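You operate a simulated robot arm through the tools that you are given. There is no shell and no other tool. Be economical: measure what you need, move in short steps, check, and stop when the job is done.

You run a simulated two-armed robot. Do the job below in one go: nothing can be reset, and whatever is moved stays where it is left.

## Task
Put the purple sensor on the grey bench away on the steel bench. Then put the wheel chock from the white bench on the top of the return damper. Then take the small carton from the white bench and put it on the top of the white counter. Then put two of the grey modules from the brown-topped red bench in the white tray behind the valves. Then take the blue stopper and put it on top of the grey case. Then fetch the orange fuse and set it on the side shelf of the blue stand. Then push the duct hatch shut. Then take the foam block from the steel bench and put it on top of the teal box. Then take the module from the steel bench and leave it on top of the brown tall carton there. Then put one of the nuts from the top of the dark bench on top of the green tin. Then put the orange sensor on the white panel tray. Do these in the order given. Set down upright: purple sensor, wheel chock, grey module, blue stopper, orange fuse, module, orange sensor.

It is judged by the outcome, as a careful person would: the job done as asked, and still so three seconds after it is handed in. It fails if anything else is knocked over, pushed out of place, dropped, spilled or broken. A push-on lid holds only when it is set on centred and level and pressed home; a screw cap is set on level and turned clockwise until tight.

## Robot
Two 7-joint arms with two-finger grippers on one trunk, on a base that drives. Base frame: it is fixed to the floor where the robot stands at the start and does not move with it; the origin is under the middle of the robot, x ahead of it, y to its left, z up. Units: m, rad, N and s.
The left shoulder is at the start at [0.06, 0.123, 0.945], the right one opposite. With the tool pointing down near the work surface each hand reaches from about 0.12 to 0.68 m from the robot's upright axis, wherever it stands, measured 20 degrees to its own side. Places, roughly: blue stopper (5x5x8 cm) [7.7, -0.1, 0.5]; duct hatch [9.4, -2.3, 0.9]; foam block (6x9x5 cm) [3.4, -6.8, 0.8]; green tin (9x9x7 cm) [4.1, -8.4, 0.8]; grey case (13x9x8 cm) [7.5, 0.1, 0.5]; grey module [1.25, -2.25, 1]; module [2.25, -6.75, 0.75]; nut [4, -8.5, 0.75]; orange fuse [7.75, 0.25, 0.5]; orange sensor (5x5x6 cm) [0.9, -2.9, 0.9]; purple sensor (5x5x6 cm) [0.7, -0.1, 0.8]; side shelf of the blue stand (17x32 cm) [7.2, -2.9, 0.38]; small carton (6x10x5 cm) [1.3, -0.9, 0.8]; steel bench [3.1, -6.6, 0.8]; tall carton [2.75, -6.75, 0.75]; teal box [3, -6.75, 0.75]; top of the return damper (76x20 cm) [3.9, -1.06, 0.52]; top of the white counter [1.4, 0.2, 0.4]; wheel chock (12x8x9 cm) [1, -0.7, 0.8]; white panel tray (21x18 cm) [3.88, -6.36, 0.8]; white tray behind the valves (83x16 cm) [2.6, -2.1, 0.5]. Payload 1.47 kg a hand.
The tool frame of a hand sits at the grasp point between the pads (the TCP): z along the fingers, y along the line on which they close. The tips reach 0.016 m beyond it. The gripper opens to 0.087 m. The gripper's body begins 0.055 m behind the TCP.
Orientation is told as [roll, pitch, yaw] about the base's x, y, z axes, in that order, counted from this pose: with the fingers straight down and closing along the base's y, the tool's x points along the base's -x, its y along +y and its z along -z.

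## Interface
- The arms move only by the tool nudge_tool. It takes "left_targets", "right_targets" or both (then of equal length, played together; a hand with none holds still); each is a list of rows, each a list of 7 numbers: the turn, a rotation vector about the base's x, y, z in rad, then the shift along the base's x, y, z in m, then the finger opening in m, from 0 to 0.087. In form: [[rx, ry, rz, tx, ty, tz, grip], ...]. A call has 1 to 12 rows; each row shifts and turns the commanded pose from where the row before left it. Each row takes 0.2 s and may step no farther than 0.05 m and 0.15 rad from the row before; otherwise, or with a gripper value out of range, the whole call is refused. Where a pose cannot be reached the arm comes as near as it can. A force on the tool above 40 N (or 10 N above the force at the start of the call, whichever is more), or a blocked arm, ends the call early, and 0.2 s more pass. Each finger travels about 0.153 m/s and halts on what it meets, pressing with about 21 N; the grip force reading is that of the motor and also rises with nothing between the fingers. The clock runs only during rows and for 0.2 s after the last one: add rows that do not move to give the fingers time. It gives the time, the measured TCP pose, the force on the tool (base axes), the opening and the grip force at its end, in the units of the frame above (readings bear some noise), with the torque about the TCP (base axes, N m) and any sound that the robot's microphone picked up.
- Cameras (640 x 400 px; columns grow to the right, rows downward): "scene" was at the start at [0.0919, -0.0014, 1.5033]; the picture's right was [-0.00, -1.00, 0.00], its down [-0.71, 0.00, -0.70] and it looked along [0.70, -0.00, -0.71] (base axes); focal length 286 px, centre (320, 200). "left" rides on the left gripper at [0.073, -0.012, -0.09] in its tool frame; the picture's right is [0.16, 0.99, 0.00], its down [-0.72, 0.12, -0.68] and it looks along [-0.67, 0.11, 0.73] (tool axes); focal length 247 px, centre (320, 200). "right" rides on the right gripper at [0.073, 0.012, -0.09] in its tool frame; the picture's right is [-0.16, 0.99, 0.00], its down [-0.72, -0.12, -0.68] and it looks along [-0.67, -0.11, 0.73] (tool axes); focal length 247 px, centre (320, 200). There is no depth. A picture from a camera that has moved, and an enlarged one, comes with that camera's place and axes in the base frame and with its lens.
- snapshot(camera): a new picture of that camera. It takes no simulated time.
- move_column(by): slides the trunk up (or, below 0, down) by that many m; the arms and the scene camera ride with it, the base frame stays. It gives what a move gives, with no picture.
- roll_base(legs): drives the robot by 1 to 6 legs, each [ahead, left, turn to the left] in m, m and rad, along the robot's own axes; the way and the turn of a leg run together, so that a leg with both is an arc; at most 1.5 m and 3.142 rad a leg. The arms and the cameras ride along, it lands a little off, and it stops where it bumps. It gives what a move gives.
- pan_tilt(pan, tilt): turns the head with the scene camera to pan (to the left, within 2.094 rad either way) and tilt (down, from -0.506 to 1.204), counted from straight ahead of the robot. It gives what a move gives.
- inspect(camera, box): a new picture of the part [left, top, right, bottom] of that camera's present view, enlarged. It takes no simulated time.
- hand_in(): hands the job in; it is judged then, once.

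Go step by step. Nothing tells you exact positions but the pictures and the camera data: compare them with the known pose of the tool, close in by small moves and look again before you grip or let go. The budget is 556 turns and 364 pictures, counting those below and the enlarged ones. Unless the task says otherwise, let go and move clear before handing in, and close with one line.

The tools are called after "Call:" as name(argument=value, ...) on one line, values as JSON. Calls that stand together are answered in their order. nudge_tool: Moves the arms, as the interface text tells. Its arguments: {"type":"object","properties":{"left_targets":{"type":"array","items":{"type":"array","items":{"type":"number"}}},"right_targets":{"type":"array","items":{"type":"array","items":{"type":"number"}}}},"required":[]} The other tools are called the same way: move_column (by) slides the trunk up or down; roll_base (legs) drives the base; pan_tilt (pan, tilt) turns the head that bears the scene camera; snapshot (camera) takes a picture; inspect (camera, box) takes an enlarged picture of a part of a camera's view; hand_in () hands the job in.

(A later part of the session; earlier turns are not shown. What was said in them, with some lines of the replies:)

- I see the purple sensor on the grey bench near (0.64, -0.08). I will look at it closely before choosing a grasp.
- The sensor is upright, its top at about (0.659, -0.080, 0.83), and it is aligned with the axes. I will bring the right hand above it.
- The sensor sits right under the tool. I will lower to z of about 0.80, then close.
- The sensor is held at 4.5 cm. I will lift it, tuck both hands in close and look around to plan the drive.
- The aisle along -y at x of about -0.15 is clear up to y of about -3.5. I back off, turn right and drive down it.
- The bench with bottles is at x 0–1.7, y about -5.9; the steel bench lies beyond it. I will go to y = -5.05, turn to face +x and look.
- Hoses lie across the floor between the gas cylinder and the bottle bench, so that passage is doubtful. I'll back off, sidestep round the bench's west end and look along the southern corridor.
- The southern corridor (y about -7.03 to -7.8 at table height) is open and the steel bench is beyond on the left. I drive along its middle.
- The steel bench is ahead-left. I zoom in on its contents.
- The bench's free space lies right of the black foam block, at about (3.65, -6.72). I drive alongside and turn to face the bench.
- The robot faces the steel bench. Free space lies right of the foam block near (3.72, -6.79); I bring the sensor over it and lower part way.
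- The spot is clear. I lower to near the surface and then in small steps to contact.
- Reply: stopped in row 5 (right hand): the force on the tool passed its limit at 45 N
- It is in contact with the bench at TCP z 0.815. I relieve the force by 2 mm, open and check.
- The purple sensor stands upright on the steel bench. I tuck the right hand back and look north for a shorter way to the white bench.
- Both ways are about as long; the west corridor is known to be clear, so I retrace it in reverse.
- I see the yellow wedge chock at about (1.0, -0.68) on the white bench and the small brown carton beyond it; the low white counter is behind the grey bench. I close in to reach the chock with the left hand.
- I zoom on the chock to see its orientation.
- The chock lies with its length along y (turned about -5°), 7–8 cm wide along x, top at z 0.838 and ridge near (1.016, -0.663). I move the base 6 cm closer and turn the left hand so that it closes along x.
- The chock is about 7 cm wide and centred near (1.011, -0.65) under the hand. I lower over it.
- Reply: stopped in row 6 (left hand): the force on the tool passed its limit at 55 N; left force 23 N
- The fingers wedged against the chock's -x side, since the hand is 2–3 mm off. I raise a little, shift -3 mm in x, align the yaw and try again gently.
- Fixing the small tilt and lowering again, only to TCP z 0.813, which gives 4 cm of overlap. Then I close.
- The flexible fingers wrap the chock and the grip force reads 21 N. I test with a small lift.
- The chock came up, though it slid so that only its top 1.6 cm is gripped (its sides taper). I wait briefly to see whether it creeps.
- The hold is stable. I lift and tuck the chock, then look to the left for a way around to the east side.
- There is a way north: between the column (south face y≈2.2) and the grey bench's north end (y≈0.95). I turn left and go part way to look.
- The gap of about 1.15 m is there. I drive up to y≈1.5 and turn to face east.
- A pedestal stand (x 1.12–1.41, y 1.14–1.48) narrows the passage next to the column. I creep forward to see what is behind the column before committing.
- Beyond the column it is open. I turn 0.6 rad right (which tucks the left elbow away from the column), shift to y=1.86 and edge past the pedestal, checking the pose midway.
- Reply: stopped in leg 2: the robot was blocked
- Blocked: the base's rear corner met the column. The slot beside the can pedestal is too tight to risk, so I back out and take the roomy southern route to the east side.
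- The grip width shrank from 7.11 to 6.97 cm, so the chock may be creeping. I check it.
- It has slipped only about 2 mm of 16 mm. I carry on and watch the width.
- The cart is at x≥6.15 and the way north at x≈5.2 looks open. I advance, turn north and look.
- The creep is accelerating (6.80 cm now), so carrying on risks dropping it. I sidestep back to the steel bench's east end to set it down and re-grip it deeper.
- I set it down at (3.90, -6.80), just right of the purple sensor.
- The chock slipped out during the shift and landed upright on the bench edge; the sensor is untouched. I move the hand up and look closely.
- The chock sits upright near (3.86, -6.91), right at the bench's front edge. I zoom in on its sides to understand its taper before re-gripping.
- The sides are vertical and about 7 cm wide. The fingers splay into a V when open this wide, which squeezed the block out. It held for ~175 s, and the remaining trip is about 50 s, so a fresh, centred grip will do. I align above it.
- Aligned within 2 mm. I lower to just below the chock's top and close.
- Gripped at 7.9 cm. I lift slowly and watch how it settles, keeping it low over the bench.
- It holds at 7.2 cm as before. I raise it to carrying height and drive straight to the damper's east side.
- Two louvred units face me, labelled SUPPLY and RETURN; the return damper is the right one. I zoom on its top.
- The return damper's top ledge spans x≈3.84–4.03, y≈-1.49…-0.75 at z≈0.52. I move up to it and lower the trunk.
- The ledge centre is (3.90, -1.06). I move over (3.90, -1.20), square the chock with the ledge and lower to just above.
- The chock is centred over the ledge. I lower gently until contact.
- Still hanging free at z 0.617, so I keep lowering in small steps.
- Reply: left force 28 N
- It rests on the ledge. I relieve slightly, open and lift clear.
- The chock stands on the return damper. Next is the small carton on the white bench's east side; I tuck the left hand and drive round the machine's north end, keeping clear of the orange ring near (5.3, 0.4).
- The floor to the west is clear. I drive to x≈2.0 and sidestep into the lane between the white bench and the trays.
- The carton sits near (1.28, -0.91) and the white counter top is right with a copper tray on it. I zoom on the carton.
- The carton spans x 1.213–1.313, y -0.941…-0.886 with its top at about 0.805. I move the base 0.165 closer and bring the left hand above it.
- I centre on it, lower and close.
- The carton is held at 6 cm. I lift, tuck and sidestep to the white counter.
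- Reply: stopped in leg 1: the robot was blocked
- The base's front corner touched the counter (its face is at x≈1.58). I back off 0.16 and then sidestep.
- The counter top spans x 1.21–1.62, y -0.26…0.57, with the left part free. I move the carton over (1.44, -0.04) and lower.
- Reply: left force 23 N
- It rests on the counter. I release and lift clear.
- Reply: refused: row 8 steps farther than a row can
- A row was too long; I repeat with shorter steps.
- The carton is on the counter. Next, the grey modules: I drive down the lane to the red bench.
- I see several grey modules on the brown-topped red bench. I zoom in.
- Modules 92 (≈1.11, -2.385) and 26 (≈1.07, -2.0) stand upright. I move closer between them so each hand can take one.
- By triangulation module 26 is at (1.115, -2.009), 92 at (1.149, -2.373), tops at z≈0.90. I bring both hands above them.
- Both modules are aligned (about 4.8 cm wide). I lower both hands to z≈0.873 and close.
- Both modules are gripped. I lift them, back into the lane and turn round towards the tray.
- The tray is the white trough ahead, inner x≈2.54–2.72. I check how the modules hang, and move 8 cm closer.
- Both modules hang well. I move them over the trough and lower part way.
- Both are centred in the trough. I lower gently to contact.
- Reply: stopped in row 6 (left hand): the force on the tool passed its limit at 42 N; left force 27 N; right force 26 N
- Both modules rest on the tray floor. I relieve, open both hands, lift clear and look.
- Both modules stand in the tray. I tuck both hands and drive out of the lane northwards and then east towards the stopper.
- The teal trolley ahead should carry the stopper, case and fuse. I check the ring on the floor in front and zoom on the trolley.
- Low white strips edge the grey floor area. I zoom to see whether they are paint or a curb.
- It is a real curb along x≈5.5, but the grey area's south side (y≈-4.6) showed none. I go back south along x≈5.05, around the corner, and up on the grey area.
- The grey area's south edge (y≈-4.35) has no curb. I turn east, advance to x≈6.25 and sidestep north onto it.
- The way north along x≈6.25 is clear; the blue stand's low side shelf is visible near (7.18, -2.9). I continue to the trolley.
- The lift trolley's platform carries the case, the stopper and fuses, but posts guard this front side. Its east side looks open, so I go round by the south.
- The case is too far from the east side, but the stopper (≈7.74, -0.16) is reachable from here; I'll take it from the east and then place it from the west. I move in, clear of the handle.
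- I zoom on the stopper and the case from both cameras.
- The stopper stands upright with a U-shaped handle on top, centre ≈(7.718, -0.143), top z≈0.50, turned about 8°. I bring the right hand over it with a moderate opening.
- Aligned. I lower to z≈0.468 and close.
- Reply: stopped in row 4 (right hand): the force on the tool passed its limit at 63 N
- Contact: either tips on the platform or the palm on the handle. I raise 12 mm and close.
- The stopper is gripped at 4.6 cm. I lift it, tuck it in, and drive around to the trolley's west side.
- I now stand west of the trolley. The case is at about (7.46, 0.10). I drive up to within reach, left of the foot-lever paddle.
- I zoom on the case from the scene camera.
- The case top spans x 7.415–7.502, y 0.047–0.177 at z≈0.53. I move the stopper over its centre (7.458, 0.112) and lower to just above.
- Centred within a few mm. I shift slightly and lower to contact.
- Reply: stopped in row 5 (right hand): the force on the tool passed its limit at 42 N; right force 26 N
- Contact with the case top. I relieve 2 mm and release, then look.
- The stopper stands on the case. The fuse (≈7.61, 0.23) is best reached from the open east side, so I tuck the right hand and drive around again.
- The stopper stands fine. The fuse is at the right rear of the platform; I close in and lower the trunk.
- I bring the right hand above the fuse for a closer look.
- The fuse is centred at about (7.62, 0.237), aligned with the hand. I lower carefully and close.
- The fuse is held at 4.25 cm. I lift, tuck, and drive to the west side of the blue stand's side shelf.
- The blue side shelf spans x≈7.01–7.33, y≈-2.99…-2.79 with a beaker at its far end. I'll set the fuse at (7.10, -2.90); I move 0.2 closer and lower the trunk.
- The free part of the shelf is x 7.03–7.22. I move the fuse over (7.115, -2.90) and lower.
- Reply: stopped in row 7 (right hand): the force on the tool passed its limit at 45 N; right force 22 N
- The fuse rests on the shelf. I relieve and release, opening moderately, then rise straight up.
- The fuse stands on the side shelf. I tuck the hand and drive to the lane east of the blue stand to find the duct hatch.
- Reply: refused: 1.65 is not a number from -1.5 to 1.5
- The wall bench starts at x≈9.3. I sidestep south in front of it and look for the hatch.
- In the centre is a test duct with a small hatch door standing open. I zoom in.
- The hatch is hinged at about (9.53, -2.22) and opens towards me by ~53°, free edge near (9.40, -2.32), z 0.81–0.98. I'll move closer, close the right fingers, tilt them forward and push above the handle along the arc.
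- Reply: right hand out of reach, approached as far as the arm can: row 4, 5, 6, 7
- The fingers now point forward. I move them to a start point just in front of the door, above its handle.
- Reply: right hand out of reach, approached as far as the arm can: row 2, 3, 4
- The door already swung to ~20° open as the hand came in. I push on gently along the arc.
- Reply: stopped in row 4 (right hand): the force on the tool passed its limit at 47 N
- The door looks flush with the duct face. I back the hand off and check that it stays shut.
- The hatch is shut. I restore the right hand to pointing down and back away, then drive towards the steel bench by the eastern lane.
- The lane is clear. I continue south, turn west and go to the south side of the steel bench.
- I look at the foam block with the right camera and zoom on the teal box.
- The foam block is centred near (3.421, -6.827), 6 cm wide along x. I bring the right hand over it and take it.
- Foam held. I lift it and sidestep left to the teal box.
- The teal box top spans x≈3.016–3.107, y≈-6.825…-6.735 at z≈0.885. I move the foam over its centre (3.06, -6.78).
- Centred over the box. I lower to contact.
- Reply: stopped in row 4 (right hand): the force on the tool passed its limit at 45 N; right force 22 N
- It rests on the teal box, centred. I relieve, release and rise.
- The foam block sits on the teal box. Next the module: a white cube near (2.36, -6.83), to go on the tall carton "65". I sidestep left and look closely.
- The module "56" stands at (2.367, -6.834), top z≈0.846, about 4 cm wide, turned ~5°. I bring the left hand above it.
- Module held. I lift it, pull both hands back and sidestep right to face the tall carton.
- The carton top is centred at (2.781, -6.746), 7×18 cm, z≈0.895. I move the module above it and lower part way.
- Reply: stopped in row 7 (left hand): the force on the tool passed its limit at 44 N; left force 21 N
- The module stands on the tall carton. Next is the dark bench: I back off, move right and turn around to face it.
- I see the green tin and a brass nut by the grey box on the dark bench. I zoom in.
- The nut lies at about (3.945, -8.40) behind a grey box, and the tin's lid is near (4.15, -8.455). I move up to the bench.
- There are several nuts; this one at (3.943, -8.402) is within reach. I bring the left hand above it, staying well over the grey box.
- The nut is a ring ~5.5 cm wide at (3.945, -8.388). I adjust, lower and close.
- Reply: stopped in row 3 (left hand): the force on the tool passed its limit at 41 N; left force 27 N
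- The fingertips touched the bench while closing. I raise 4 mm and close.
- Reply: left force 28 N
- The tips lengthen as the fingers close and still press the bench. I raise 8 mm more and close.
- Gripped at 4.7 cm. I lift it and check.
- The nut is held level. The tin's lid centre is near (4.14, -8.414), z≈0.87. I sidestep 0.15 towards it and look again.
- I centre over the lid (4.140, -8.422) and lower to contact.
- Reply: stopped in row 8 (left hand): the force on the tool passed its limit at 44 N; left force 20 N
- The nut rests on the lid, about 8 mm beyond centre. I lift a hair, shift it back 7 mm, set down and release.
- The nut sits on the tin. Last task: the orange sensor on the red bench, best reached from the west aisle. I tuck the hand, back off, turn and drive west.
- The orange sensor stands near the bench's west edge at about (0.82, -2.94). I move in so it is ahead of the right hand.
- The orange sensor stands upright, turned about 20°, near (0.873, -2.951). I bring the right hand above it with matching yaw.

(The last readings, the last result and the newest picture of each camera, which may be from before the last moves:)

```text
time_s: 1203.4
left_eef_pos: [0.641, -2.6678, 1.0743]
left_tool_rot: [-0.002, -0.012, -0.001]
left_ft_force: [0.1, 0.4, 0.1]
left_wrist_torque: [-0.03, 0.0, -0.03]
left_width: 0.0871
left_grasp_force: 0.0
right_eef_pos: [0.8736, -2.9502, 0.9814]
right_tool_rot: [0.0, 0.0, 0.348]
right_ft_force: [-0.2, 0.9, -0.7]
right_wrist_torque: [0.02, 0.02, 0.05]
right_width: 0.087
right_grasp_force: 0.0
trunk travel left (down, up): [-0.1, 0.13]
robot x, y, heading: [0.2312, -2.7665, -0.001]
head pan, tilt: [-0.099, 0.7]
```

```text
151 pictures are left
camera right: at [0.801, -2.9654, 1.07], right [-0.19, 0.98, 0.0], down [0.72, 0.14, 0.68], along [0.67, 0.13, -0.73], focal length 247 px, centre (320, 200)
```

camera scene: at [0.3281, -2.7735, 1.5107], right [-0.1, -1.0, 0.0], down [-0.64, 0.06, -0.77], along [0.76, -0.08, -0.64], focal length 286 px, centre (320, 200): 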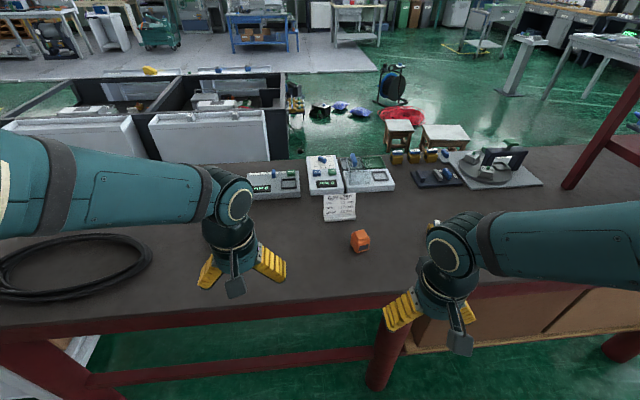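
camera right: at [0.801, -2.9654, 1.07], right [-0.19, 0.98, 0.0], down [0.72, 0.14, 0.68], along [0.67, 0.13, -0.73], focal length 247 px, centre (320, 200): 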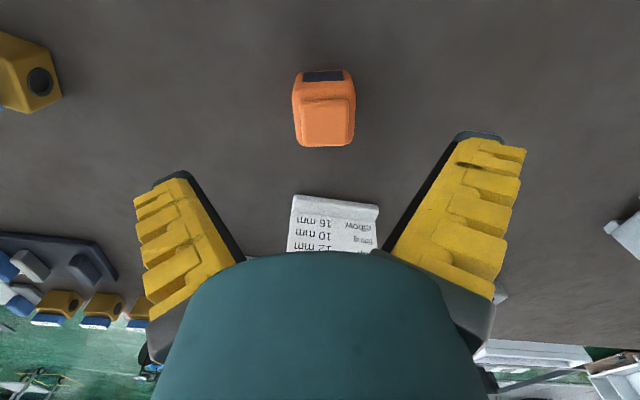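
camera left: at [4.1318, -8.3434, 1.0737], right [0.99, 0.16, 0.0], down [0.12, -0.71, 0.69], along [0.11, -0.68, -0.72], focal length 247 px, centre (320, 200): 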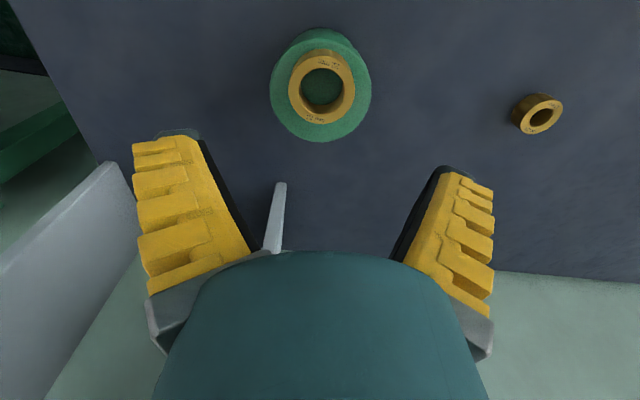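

Call:
nudge_tool(right_targets=[[0, 0, 0, 0.003, 0.002, -0.04, 0.087], [0, 0, 0, 0, 0, -0.04, 0.087], [0, 0, 0, 0, 0, -0.024, 0.087], [0, 0, 0, 0, 0, 0, 0.07], [0, 0, 0, 0, 0, 0, 0.045], [0, 0, 0, 0, 0, 0, 0.03], [0, 0, 0, 0, 0, 0, 0.03]])

Call:
snapshot(camera="right")

```text
time_s: 1205.0
left_eef_pos: [0.6411, -2.6679, 1.0748]
left_tool_rot: [-0.002, -0.014, 0.0]
left_ft_force: [0.2, 0.2, 0.1]
left_wrist_torque: [-0.03, -0.02, -0.06]
left_width: 0.087
left_grasp_force: 0.2
right_eef_pos: [0.8759, -2.9482, 0.8776]
right_tool_rot: [0.002, 0.002, 0.348]
right_ft_force: [-0.5, -0.7, -0.2]
right_wrist_torque: [0.02, 0.02, 0.0]
right_width: 0.046
right_grasp_force: 20.7
trunk travel left (down, up): [-0.1, 0.13]
robot x, y, heading: [0.2341, -2.7636, -0.003]
head pan, tilt: [-0.099, 0.7]
```

```text
150 pictures are left
camera right: at [0.8041, -2.9632, 0.9664], right [-0.19, 0.98, 0.0], down [0.72, 0.14, 0.68], along [0.67, 0.13, -0.73], focal length 247 px, centre (320, 200)
```

right: 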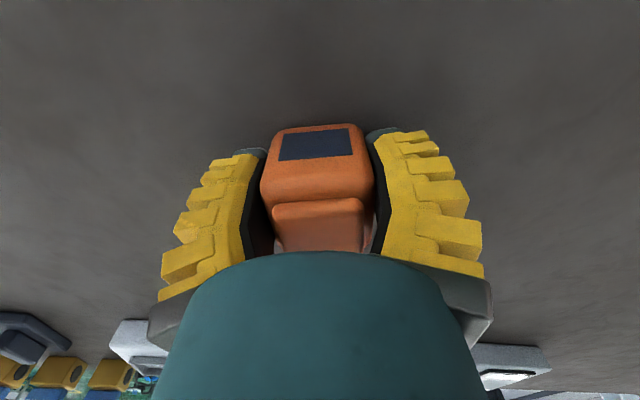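

The sensor is held at 4.6 cm. I lift, tuck it and retrace the aisle to the steel bench.

Call:
nudge_tool(right_targets=[[0, 0, 0, 0, 0, 0.045, 0.03], [0, 0, 0, 0, 0, 0.045, 0.03], [0, 0, -0.05, -0.02, 0, 0.045, 0.03], [0, 0, -0.05, -0.045, 0, 0.02, 0.03], [0, 0, -0.05, -0.045, 0, 0, 0.03], [0, 0, -0.05, -0.045, 0, 0, 0.03], [0, 0, -0.05, -0.045, 0, 0, 0.03], [0, 0, -0.05, -0.04, 0, 0, 0.03], [0, 0, -0.05, -0.03, 0, 0, 0.03]])

Call:
roll_base(legs=[[-0.55, 0, 0], [0, -1.1, 0], [0, -1.1, 0], [-0.38, 0, 0], [0, -1.2, 0], [0, -1.2, 0]])

```text
time_s: 1207.0
left_eef_pos: [0.6397, -2.6684, 1.0742]
left_tool_rot: [-0.002, -0.013, 0.0]
left_ft_force: [0.3, -0.4, 0.1]
left_wrist_torque: [0.03, 0.02, 0.0]
left_width: 0.0871
left_grasp_force: 0.0
right_eef_pos: [0.6048, -2.9509, 1.0329]
right_tool_rot: [0.001, 0.0, -0.004]
right_ft_force: [-0.1, -0.3, -0.6]
right_wrist_torque: [0.03, -0.01, -0.04]
right_width: 0.0454
right_grasp_force: 21.1
trunk travel left (down, up): [-0.1, 0.13]
robot x, y, heading: [0.2318, -2.7624, -0.003]
head pan, tilt: [-0.099, 0.7]
```

```text
time_s: 1252.1
left_eef_pos: [-0.3248, -7.2871, 1.0742]
left_tool_rot: [-0.003, -0.012, -0.015]
left_ft_force: [0.1, 0.3, -0.4]
left_wrist_torque: [-0.04, 0.0, 0.02]
left_width: 0.087
left_grasp_force: 0.2
right_eef_pos: [-0.3647, -7.5698, 1.0326]
right_tool_rot: [0.003, 0.004, -0.019]
right_ft_force: [-0.6, 0.0, -0.9]
right_wrist_torque: [-0.01, 0.01, -0.02]
right_width: 0.0446
right_grasp_force: 21.1
trunk travel left (down, up): [-0.1, 0.13]
robot x, y, heading: [-0.7356, -7.3776, -0.012]
head pan, tilt: [-0.099, 0.7]
```

Call:
roll_base(legs=[[1.45, -0.03, 0.012], [1.45, 0, 0], [1.45, 0, 0], [1.4, 0, 0]])

Call:
pan_tilt(pan=0.9, tilt=0.6)

Call:
snapshot(camera="scene")

```text
time_s: 1279.6
left_eef_pos: [5.4414, -7.3375, 1.0738]
left_tool_rot: [-0.001, -0.012, 0.001]
left_ft_force: [-0.1, -0.3, -0.2]
left_wrist_torque: [0.01, 0.03, 0.0]
left_width: 0.0868
left_grasp_force: 0.1
right_eef_pos: [5.4056, -7.6197, 1.0326]
right_tool_rot: [0.001, 0.002, -0.002]
right_ft_force: [0.4, -0.6, -1.4]
right_wrist_torque: [-0.03, 0.0, 0.01]
right_width: 0.0444
right_grasp_force: 20.6
trunk travel left (down, up): [-0.1, 0.13]
robot x, y, heading: [5.0332, -7.4366, 0.003]
head pan, tilt: [-0.099, 0.7]
```

```text
time_s: 1280.9
left_eef_pos: [5.4412, -7.3386, 1.0748]
left_tool_rot: [-0.002, -0.013, -0.001]
left_ft_force: [-0.2, -0.4, 2.0]
left_wrist_torque: [-0.05, 0.0, 0.02]
left_width: 0.087
left_grasp_force: 0.0
right_eef_pos: [5.4055, -7.6208, 1.0327]
right_tool_rot: [0.002, 0.002, -0.002]
right_ft_force: [0.0, -0.5, -1.1]
right_wrist_torque: [0.0, 0.0, 0.0]
right_width: 0.0444
right_grasp_force: 21.1
trunk travel left (down, up): [-0.1, 0.13]
robot x, y, heading: [5.0337, -7.4352, 0.006]
head pan, tilt: [0.901, 0.6]
```

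```text
149 pictures are left
camera scene: at [5.0987, -7.3663, 1.5193], right [0.78, -0.62, 0.0], down [-0.35, -0.44, -0.83], along [0.51, 0.65, -0.56], focal length 286 px, centre (320, 200)
```

scene: 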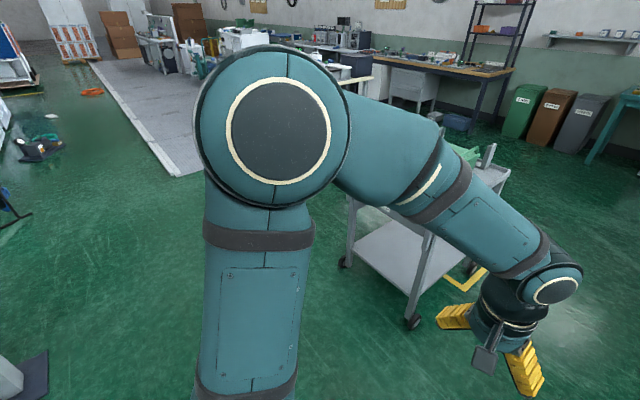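

Call:
roll_base(legs=[[0.0, 0.89, 0], [0, 0, 3.14]])

Call:
pan_tilt(pan=0.0, tilt=0.7)

Call:
snapshot(camera="scene")

```text
time_s: 1296.4
left_eef_pos: [4.6227, -6.6402, 1.0744]
left_tool_rot: [-0.002, -0.012, 3.14]
left_ft_force: [0.3, 0.0, 0.5]
left_wrist_torque: [-0.01, -0.02, 0.01]
left_width: 0.0871
left_grasp_force: 0.1
right_eef_pos: [4.6591, -6.3579, 1.0326]
right_tool_rot: [0.003, 0.001, 3.138]
right_ft_force: [-1.1, -0.7, -0.6]
right_wrist_torque: [-0.03, -0.02, 0.01]
right_width: 0.0446
right_grasp_force: 21.4
trunk travel left (down, up): [-0.1, 0.13]
robot x, y, heading: [5.0304, -6.5448, 3.137]
head pan, tilt: [0.901, 0.6]
```

```text
time_s: 1297.6
left_eef_pos: [4.6224, -6.6403, 1.0752]
left_tool_rot: [-0.002, -0.011, 3.141]
left_ft_force: [0.5, 0.4, -0.1]
left_wrist_torque: [-0.01, -0.01, 0.02]
left_width: 0.087
left_grasp_force: 0.1
right_eef_pos: [4.6596, -6.3571, 1.0312]
right_tool_rot: [0.003, 0.002, 3.14]
right_ft_force: [-0.7, -0.4, -1.0]
right_wrist_torque: [0.02, 0.01, -0.02]
right_width: 0.0447
right_grasp_force: 20.7
trunk travel left (down, up): [-0.1, 0.13]
robot x, y, heading: [5.0281, -6.5435, 3.141]
head pan, tilt: [0.0, 0.7]
```

```text
148 pictures are left
camera scene: at [4.937, -6.5454, 1.5107], right [0.0, 1.0, 0.0], down [0.64, 0.0, -0.76], along [-0.76, 0.0, -0.64], focal length 286 px, centre (320, 200)
```

scene: 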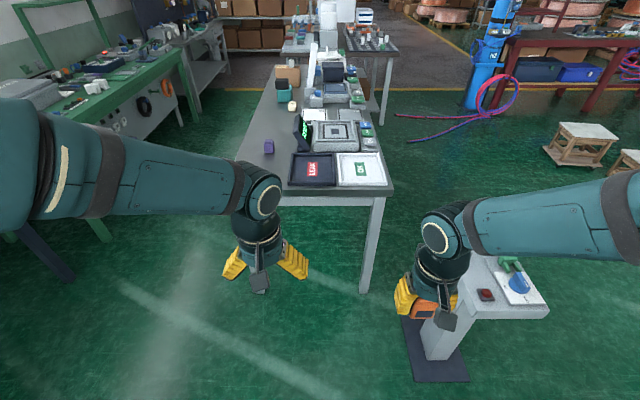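

The white OK tray is ahead at about (3.86, -6.355). I drive in, staying clear of the pedestal on the right.

Call:
roll_base(legs=[[0.57, 0, 0]])

Call:
pan_tilt(pan=-0.1, tilt=0.85)

Call:
snapshot(camera="scene")

Call:
inspect(camera="scene", box=[260, 160, 420, 270])

```text
time_s: 1300.8
left_eef_pos: [4.0601, -6.6404, 1.0744]
left_tool_rot: [-0.002, -0.013, 3.143]
left_ft_force: [0.6, 0.1, -0.2]
left_wrist_torque: [0.0, 0.03, 0.02]
left_width: 0.0869
left_grasp_force: 0.1
right_eef_pos: [4.0952, -6.3575, 1.0328]
right_tool_rot: [0.0, 0.0, 3.14]
right_ft_force: [-0.2, 0.3, -1.3]
right_wrist_torque: [-0.01, -0.02, -0.03]
right_width: 0.0445
right_grasp_force: 20.8
trunk travel left (down, up): [-0.1, 0.13]
robot x, y, heading: [4.4631, -6.5468, 3.141]
head pan, tilt: [0.0, 0.7]
```

```text
time_s: 1301.5
left_eef_pos: [4.0597, -6.6411, 1.0744]
left_tool_rot: [-0.003, -0.013, 3.142]
left_ft_force: [0.0, -0.2, -1.0]
left_wrist_torque: [0.01, -0.03, 0.02]
left_width: 0.0869
left_grasp_force: 0.1
right_eef_pos: [4.0969, -6.3581, 1.0328]
right_tool_rot: [0.001, 0.002, 3.138]
right_ft_force: [1.0, 0.6, -1.6]
right_wrist_torque: [0.0, -0.02, 0.03]
right_width: 0.0444
right_grasp_force: 21.1
trunk travel left (down, up): [-0.1, 0.13]
robot x, y, heading: [4.4671, -6.5421, 3.143]
head pan, tilt: [-0.099, 0.85]
```

```text
147 pictures are left
camera scene: at [4.3814, -6.5372, 1.4985], right [0.1, 1.0, 0.0], down [0.75, -0.07, -0.66], along [-0.66, 0.07, -0.75], focal length 286 px, centre (320, 200)
```

scene: 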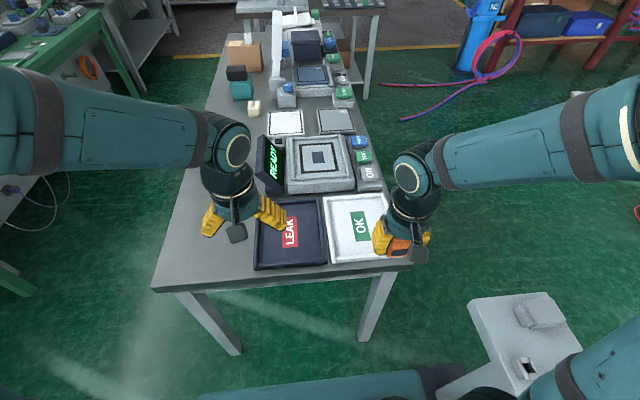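

```text
3.64 times, centred on (340, 215) of scene
camera zoom: at [4.3814, -6.5372, 1.4985], right [0.1, 1.0, 0.0], down [0.75, -0.07, -0.66], along [-0.66, 0.07, -0.75], focal length 1039 px, centre (247, 146)
```

zoom: 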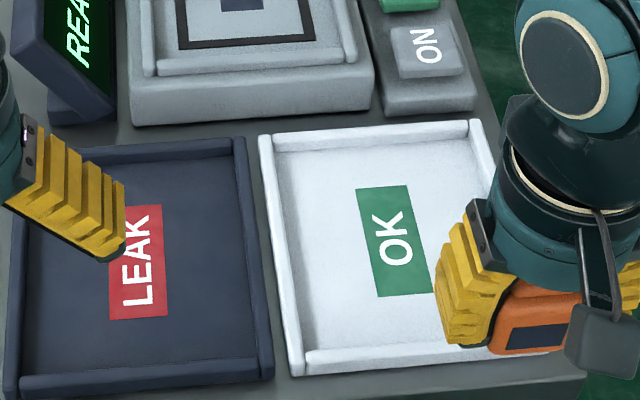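

The white tray spans x 3.76–4.00, y -6.456…-6.245, centre (3.88, -6.35). I bring the sensor over it and lower part way.

Call:
nudge_tool(right_targets=[[0, 0, 0, -0.043, 0.001, 0, 0.03], [0, 0, 0, -0.043, 0.001, 0, 0.03], [0, 0, 0, -0.043, 0.001, 0, 0.03], [0, 0, 0, -0.043, 0.001, 0, 0.03], [0, 0, 0, -0.043, 0.002, 0, 0.03], [0, 0, 0, 0, 0, -0.045, 0.03], [0, 0, 0, 0, 0, -0.045, 0.03], [0, 0, 0, 0, 0, -0.045, 0.03], [0, 0, 0, 0, 0, -0.025, 0.03], [0, 0, 0, 0, 0, 0, 0.03]])

Call:
snapshot(camera="right")

Call:
snapshot(camera="scene")

```text
time_s: 1303.7
left_eef_pos: [4.0604, -6.6386, 1.0752]
left_tool_rot: [-0.001, -0.015, 3.142]
left_ft_force: [0.5, 0.3, 0.0]
left_wrist_torque: [-0.01, 0.02, -0.02]
left_width: 0.0871
left_grasp_force: 0.0
right_eef_pos: [3.882, -6.3531, 0.8724]
right_tool_rot: [0.0, 0.002, 3.14]
right_ft_force: [0.2, 0.2, -1.2]
right_wrist_torque: [0.02, 0.04, 0.01]
right_width: 0.0444
right_grasp_force: 20.9
trunk travel left (down, up): [-0.1, 0.13]
robot x, y, heading: [4.4674, -6.5415, 3.141]
head pan, tilt: [-0.099, 0.85]
```

```text
145 pictures are left
camera right: at [3.954, -6.365, 0.9623], right [-0.16, -0.99, 0.0], down [-0.72, 0.12, 0.68], along [-0.67, 0.11, -0.73], focal length 247 px, centre (320, 200)
```

right: 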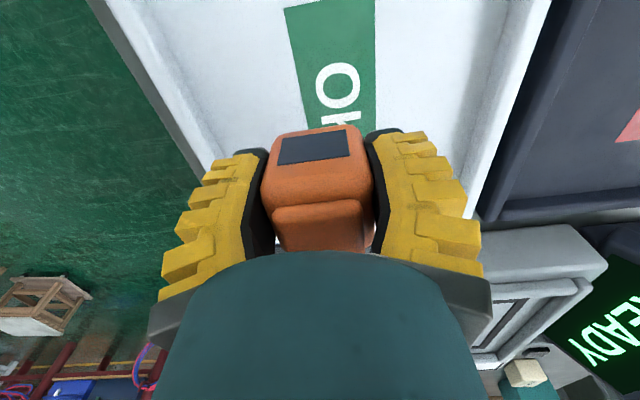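

```text
144 pictures are left
camera scene: at [4.3814, -6.5373, 1.4985], right [0.1, 0.99, 0.0], down [0.75, -0.07, -0.66], along [-0.66, 0.07, -0.75], focal length 286 px, centre (320, 200)
```

scene: 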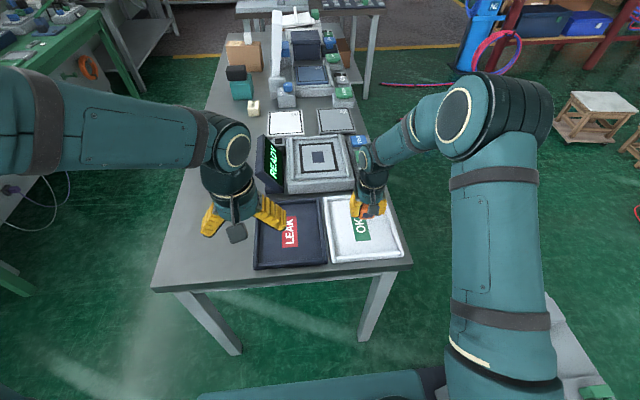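

The sensor is centred over the tray. I lower gently to contact.

Call:
nudge_tool(right_targets=[[0, 0, 0, 0, 0, -0.025, 0.03], [0, 0, 0, 0, 0, -0.008, 0.03], [0, 0, 0, 0, 0, -0.004, 0.03], [0, 0, 0, 0, 0, -0.004, 0.03], [0, 0, 0, 0, 0, -0.004, 0.03], [0, 0, 0, 0, 0, -0.003, 0.03], [0, 0, 0, 0, 0, -0.003, 0.03], [0, 0, 0, 0, 0, -0.003, 0.03], [0, 0, 0, 0, 0, -0.003, 0.03]])

Call:
snapshot(camera="right")

```text
time_s: 1305.6
left_eef_pos: [4.0613, -6.6401, 1.0756]
left_tool_rot: [-0.002, -0.014, 3.142]
left_ft_force: [-0.2, -0.3, 0.9]
left_wrist_torque: [0.02, 0.0, 0.02]
left_width: 0.087
left_grasp_force: 0.0
right_eef_pos: [3.8812, -6.3521, 0.823]
right_tool_rot: [0.001, -0.005, 3.14]
right_ft_force: [8.7, -0.6, 19.4]
right_wrist_torque: [0.19, -0.32, -0.15]
right_width: 0.0445
right_grasp_force: 20.8
trunk travel left (down, up): [-0.1, 0.13]
robot x, y, heading: [4.4729, -6.5414, 3.14]
head pan, tilt: [-0.099, 0.85]
stopped in row 9 (right hand): the force on the tool passed its limit at 43 N (the readings are from after the stop); the commanded pose is now the measured one
```

```text
143 pictures are left
camera right: at [3.9536, -6.3643, 0.9118], right [-0.16, -0.99, 0.0], down [-0.72, 0.12, 0.68], along [-0.68, 0.11, -0.73], focal length 247 px, centre (320, 200)
```

right: 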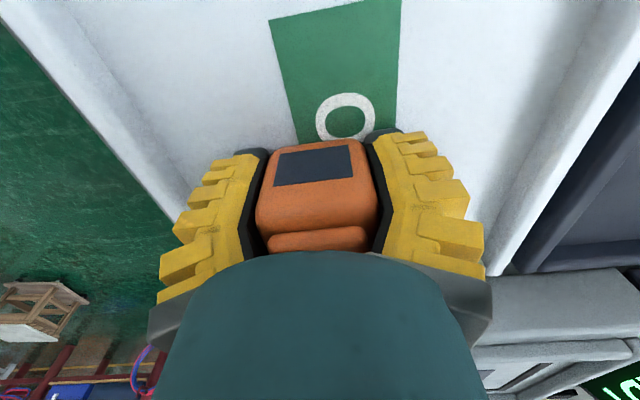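

It rests on the tray. I relieve slightly, release and lift.

Call:
nudge_tool(right_targets=[[0, 0, 0, 0, 0, 0.001, 0.03], [0, 0, 0, 0, 0, 0, 0.06], [0, 0, 0, 0, 0, 0, 0.08], [0, 0, 0, 0, 0, 0.0, 0.087], [0, 0, 0, 0, 0, 0.03, 0.087], [0, 0, 0, 0, 0, 0.045, 0.087], [0, 0, 0, 0, 0, 0.045, 0.087], [0, 0, 0, 0.04, 0, 0.025, 0.087], [0, 0, 0, 0.045, 0, 0, 0.087], [0, 0, 0, 0.045, 0, 0, 0.087], [0, 0, 0, 0.045, 0, 0, 0.087]])

Call:
inspect(camera="scene", box=[260, 160, 420, 270])

Call:
snapshot(camera="scene")

```text
time_s: 1308.0
left_eef_pos: [4.0602, -6.6399, 1.0756]
left_tool_rot: [-0.002, -0.013, 3.142]
left_ft_force: [0.3, 0.7, 0.1]
left_wrist_torque: [-0.06, 0.01, -0.02]
left_width: 0.087
left_grasp_force: 0.1
right_eef_pos: [4.0557, -6.3527, 0.9687]
right_tool_rot: [0.002, -0.006, 3.138]
right_ft_force: [0.2, 0.8, -0.4]
right_wrist_torque: [0.01, 0.01, -0.03]
right_width: 0.0871
right_grasp_force: 0.0
trunk travel left (down, up): [-0.1, 0.13]
robot x, y, heading: [4.4641, -6.5433, 3.143]
head pan, tilt: [-0.099, 0.85]
```

```text
3.64 times, centred on (340, 215) of scene
camera zoom: at [4.3824, -6.5371, 1.4985], right [0.1, 0.99, 0.0], down [0.75, -0.07, -0.66], along [-0.66, 0.07, -0.75], focal length 1039 px, centre (247, 146)
```

zoom: 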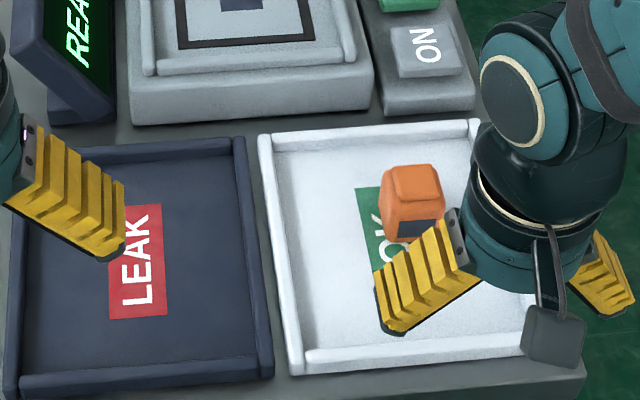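

```text
141 pictures are left
camera scene: at [4.3824, -6.5371, 1.4985], right [0.1, 0.99, 0.0], down [0.75, -0.07, -0.66], along [-0.66, 0.07, -0.75], focal length 286 px, centre (320, 200)
```

scene: 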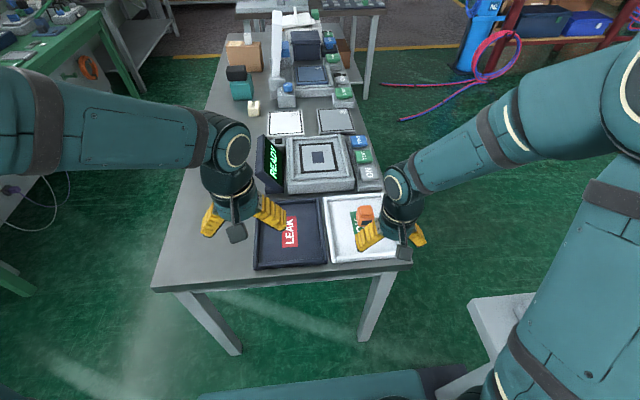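

The orange sensor stands upright on the white tray. I raise the right hand, back away and take a last look at the bench.

Call:
nudge_tool(right_targets=[[0, 0, 0, 0.01, 0, 0.04, 0.087], [0, 0, 0, 0.02, 0, 0.03, 0.087]])

Call:
roll_base(legs=[[-0.45, 0, 0]])

Call:
pan_tilt(pan=0.0, tilt=0.6)

Call:
inspect(camera="scene", box=[220, 50, 420, 220])

```text
time_s: 1308.6
left_eef_pos: [4.0609, -6.6387, 1.0746]
left_tool_rot: [-0.001, -0.014, 3.14]
left_ft_force: [-0.8, -0.4, -0.5]
left_wrist_torque: [0.0, 0.0, 0.0]
left_width: 0.0871
left_grasp_force: 0.1
right_eef_pos: [4.0861, -6.3522, 1.0381]
right_tool_rot: [0.002, -0.002, 3.139]
right_ft_force: [-0.5, -0.2, -0.1]
right_wrist_torque: [-0.01, 0.02, -0.01]
right_width: 0.0871
right_grasp_force: 0.1
trunk travel left (down, up): [-0.1, 0.13]
robot x, y, heading: [4.4682, -6.5429, 3.141]
head pan, tilt: [-0.099, 0.85]
```

```text
time_s: 1311.3
left_eef_pos: [4.5135, -6.6401, 1.0744]
left_tool_rot: [-0.002, -0.013, 3.14]
left_ft_force: [0.4, -0.5, 0.9]
left_wrist_torque: [0.0, -0.02, 0.01]
left_width: 0.087
left_grasp_force: 0.0
right_eef_pos: [4.5385, -6.3523, 1.0387]
right_tool_rot: [0.0, -0.004, 3.14]
right_ft_force: [0.2, 0.1, -0.6]
right_wrist_torque: [-0.02, 0.0, 0.0]
right_width: 0.0869
right_grasp_force: 0.0
trunk travel left (down, up): [-0.1, 0.13]
robot x, y, heading: [4.9227, -6.5444, 3.14]
head pan, tilt: [-0.099, 0.85]
```

```text
time_s: 1312.1
left_eef_pos: [4.5132, -6.6404, 1.0746]
left_tool_rot: [-0.002, -0.01, 3.139]
left_ft_force: [0.5, -0.2, 0.2]
left_wrist_torque: [-0.02, -0.01, -0.03]
left_width: 0.087
left_grasp_force: 0.1
right_eef_pos: [4.538, -6.3517, 1.0377]
right_tool_rot: [0.0, -0.003, 3.137]
right_ft_force: [0.2, -1.1, 0.9]
right_wrist_torque: [0.0, 0.0, -0.01]
right_width: 0.0871
right_grasp_force: 0.0
trunk travel left (down, up): [-0.1, 0.13]
robot x, y, heading: [4.9201, -6.5415, 3.138]
head pan, tilt: [0.0, 0.6]
```

```text
2.35 times, centred on (320, 135) of scene
camera zoom: at [4.8241, -6.5453, 1.5192], right [0.0, 1.0, 0.0], down [0.57, 0.0, -0.82], along [-0.82, 0.0, -0.57], focal length 672 px, centre (320, 353)
```

zoom: 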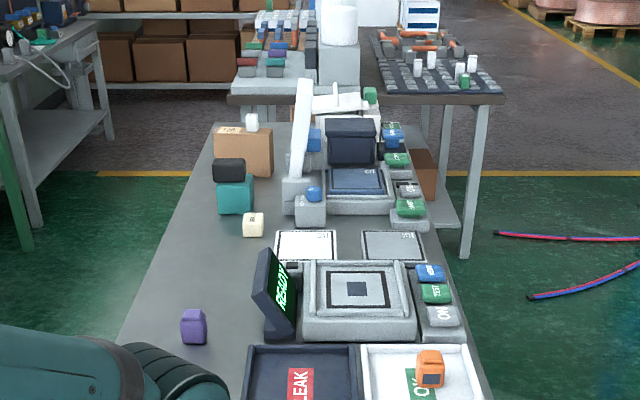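

All the items on the steel bench are where they belong: the purple sensor, the orange sensor on the white tray, the foam on the teal box and the module on the carton. I hand in.

Call:
hand_in()

```text
The job is handed in.
```

I handed in all eleven tasks, done in the order given; my last look at each item showed it upright and in place. The one slip was the wheel chock. It fell a few centimetres out of the gripper onto the steel bench on the way to the damper, landed upright, and I picked it up again and set it on the damper.
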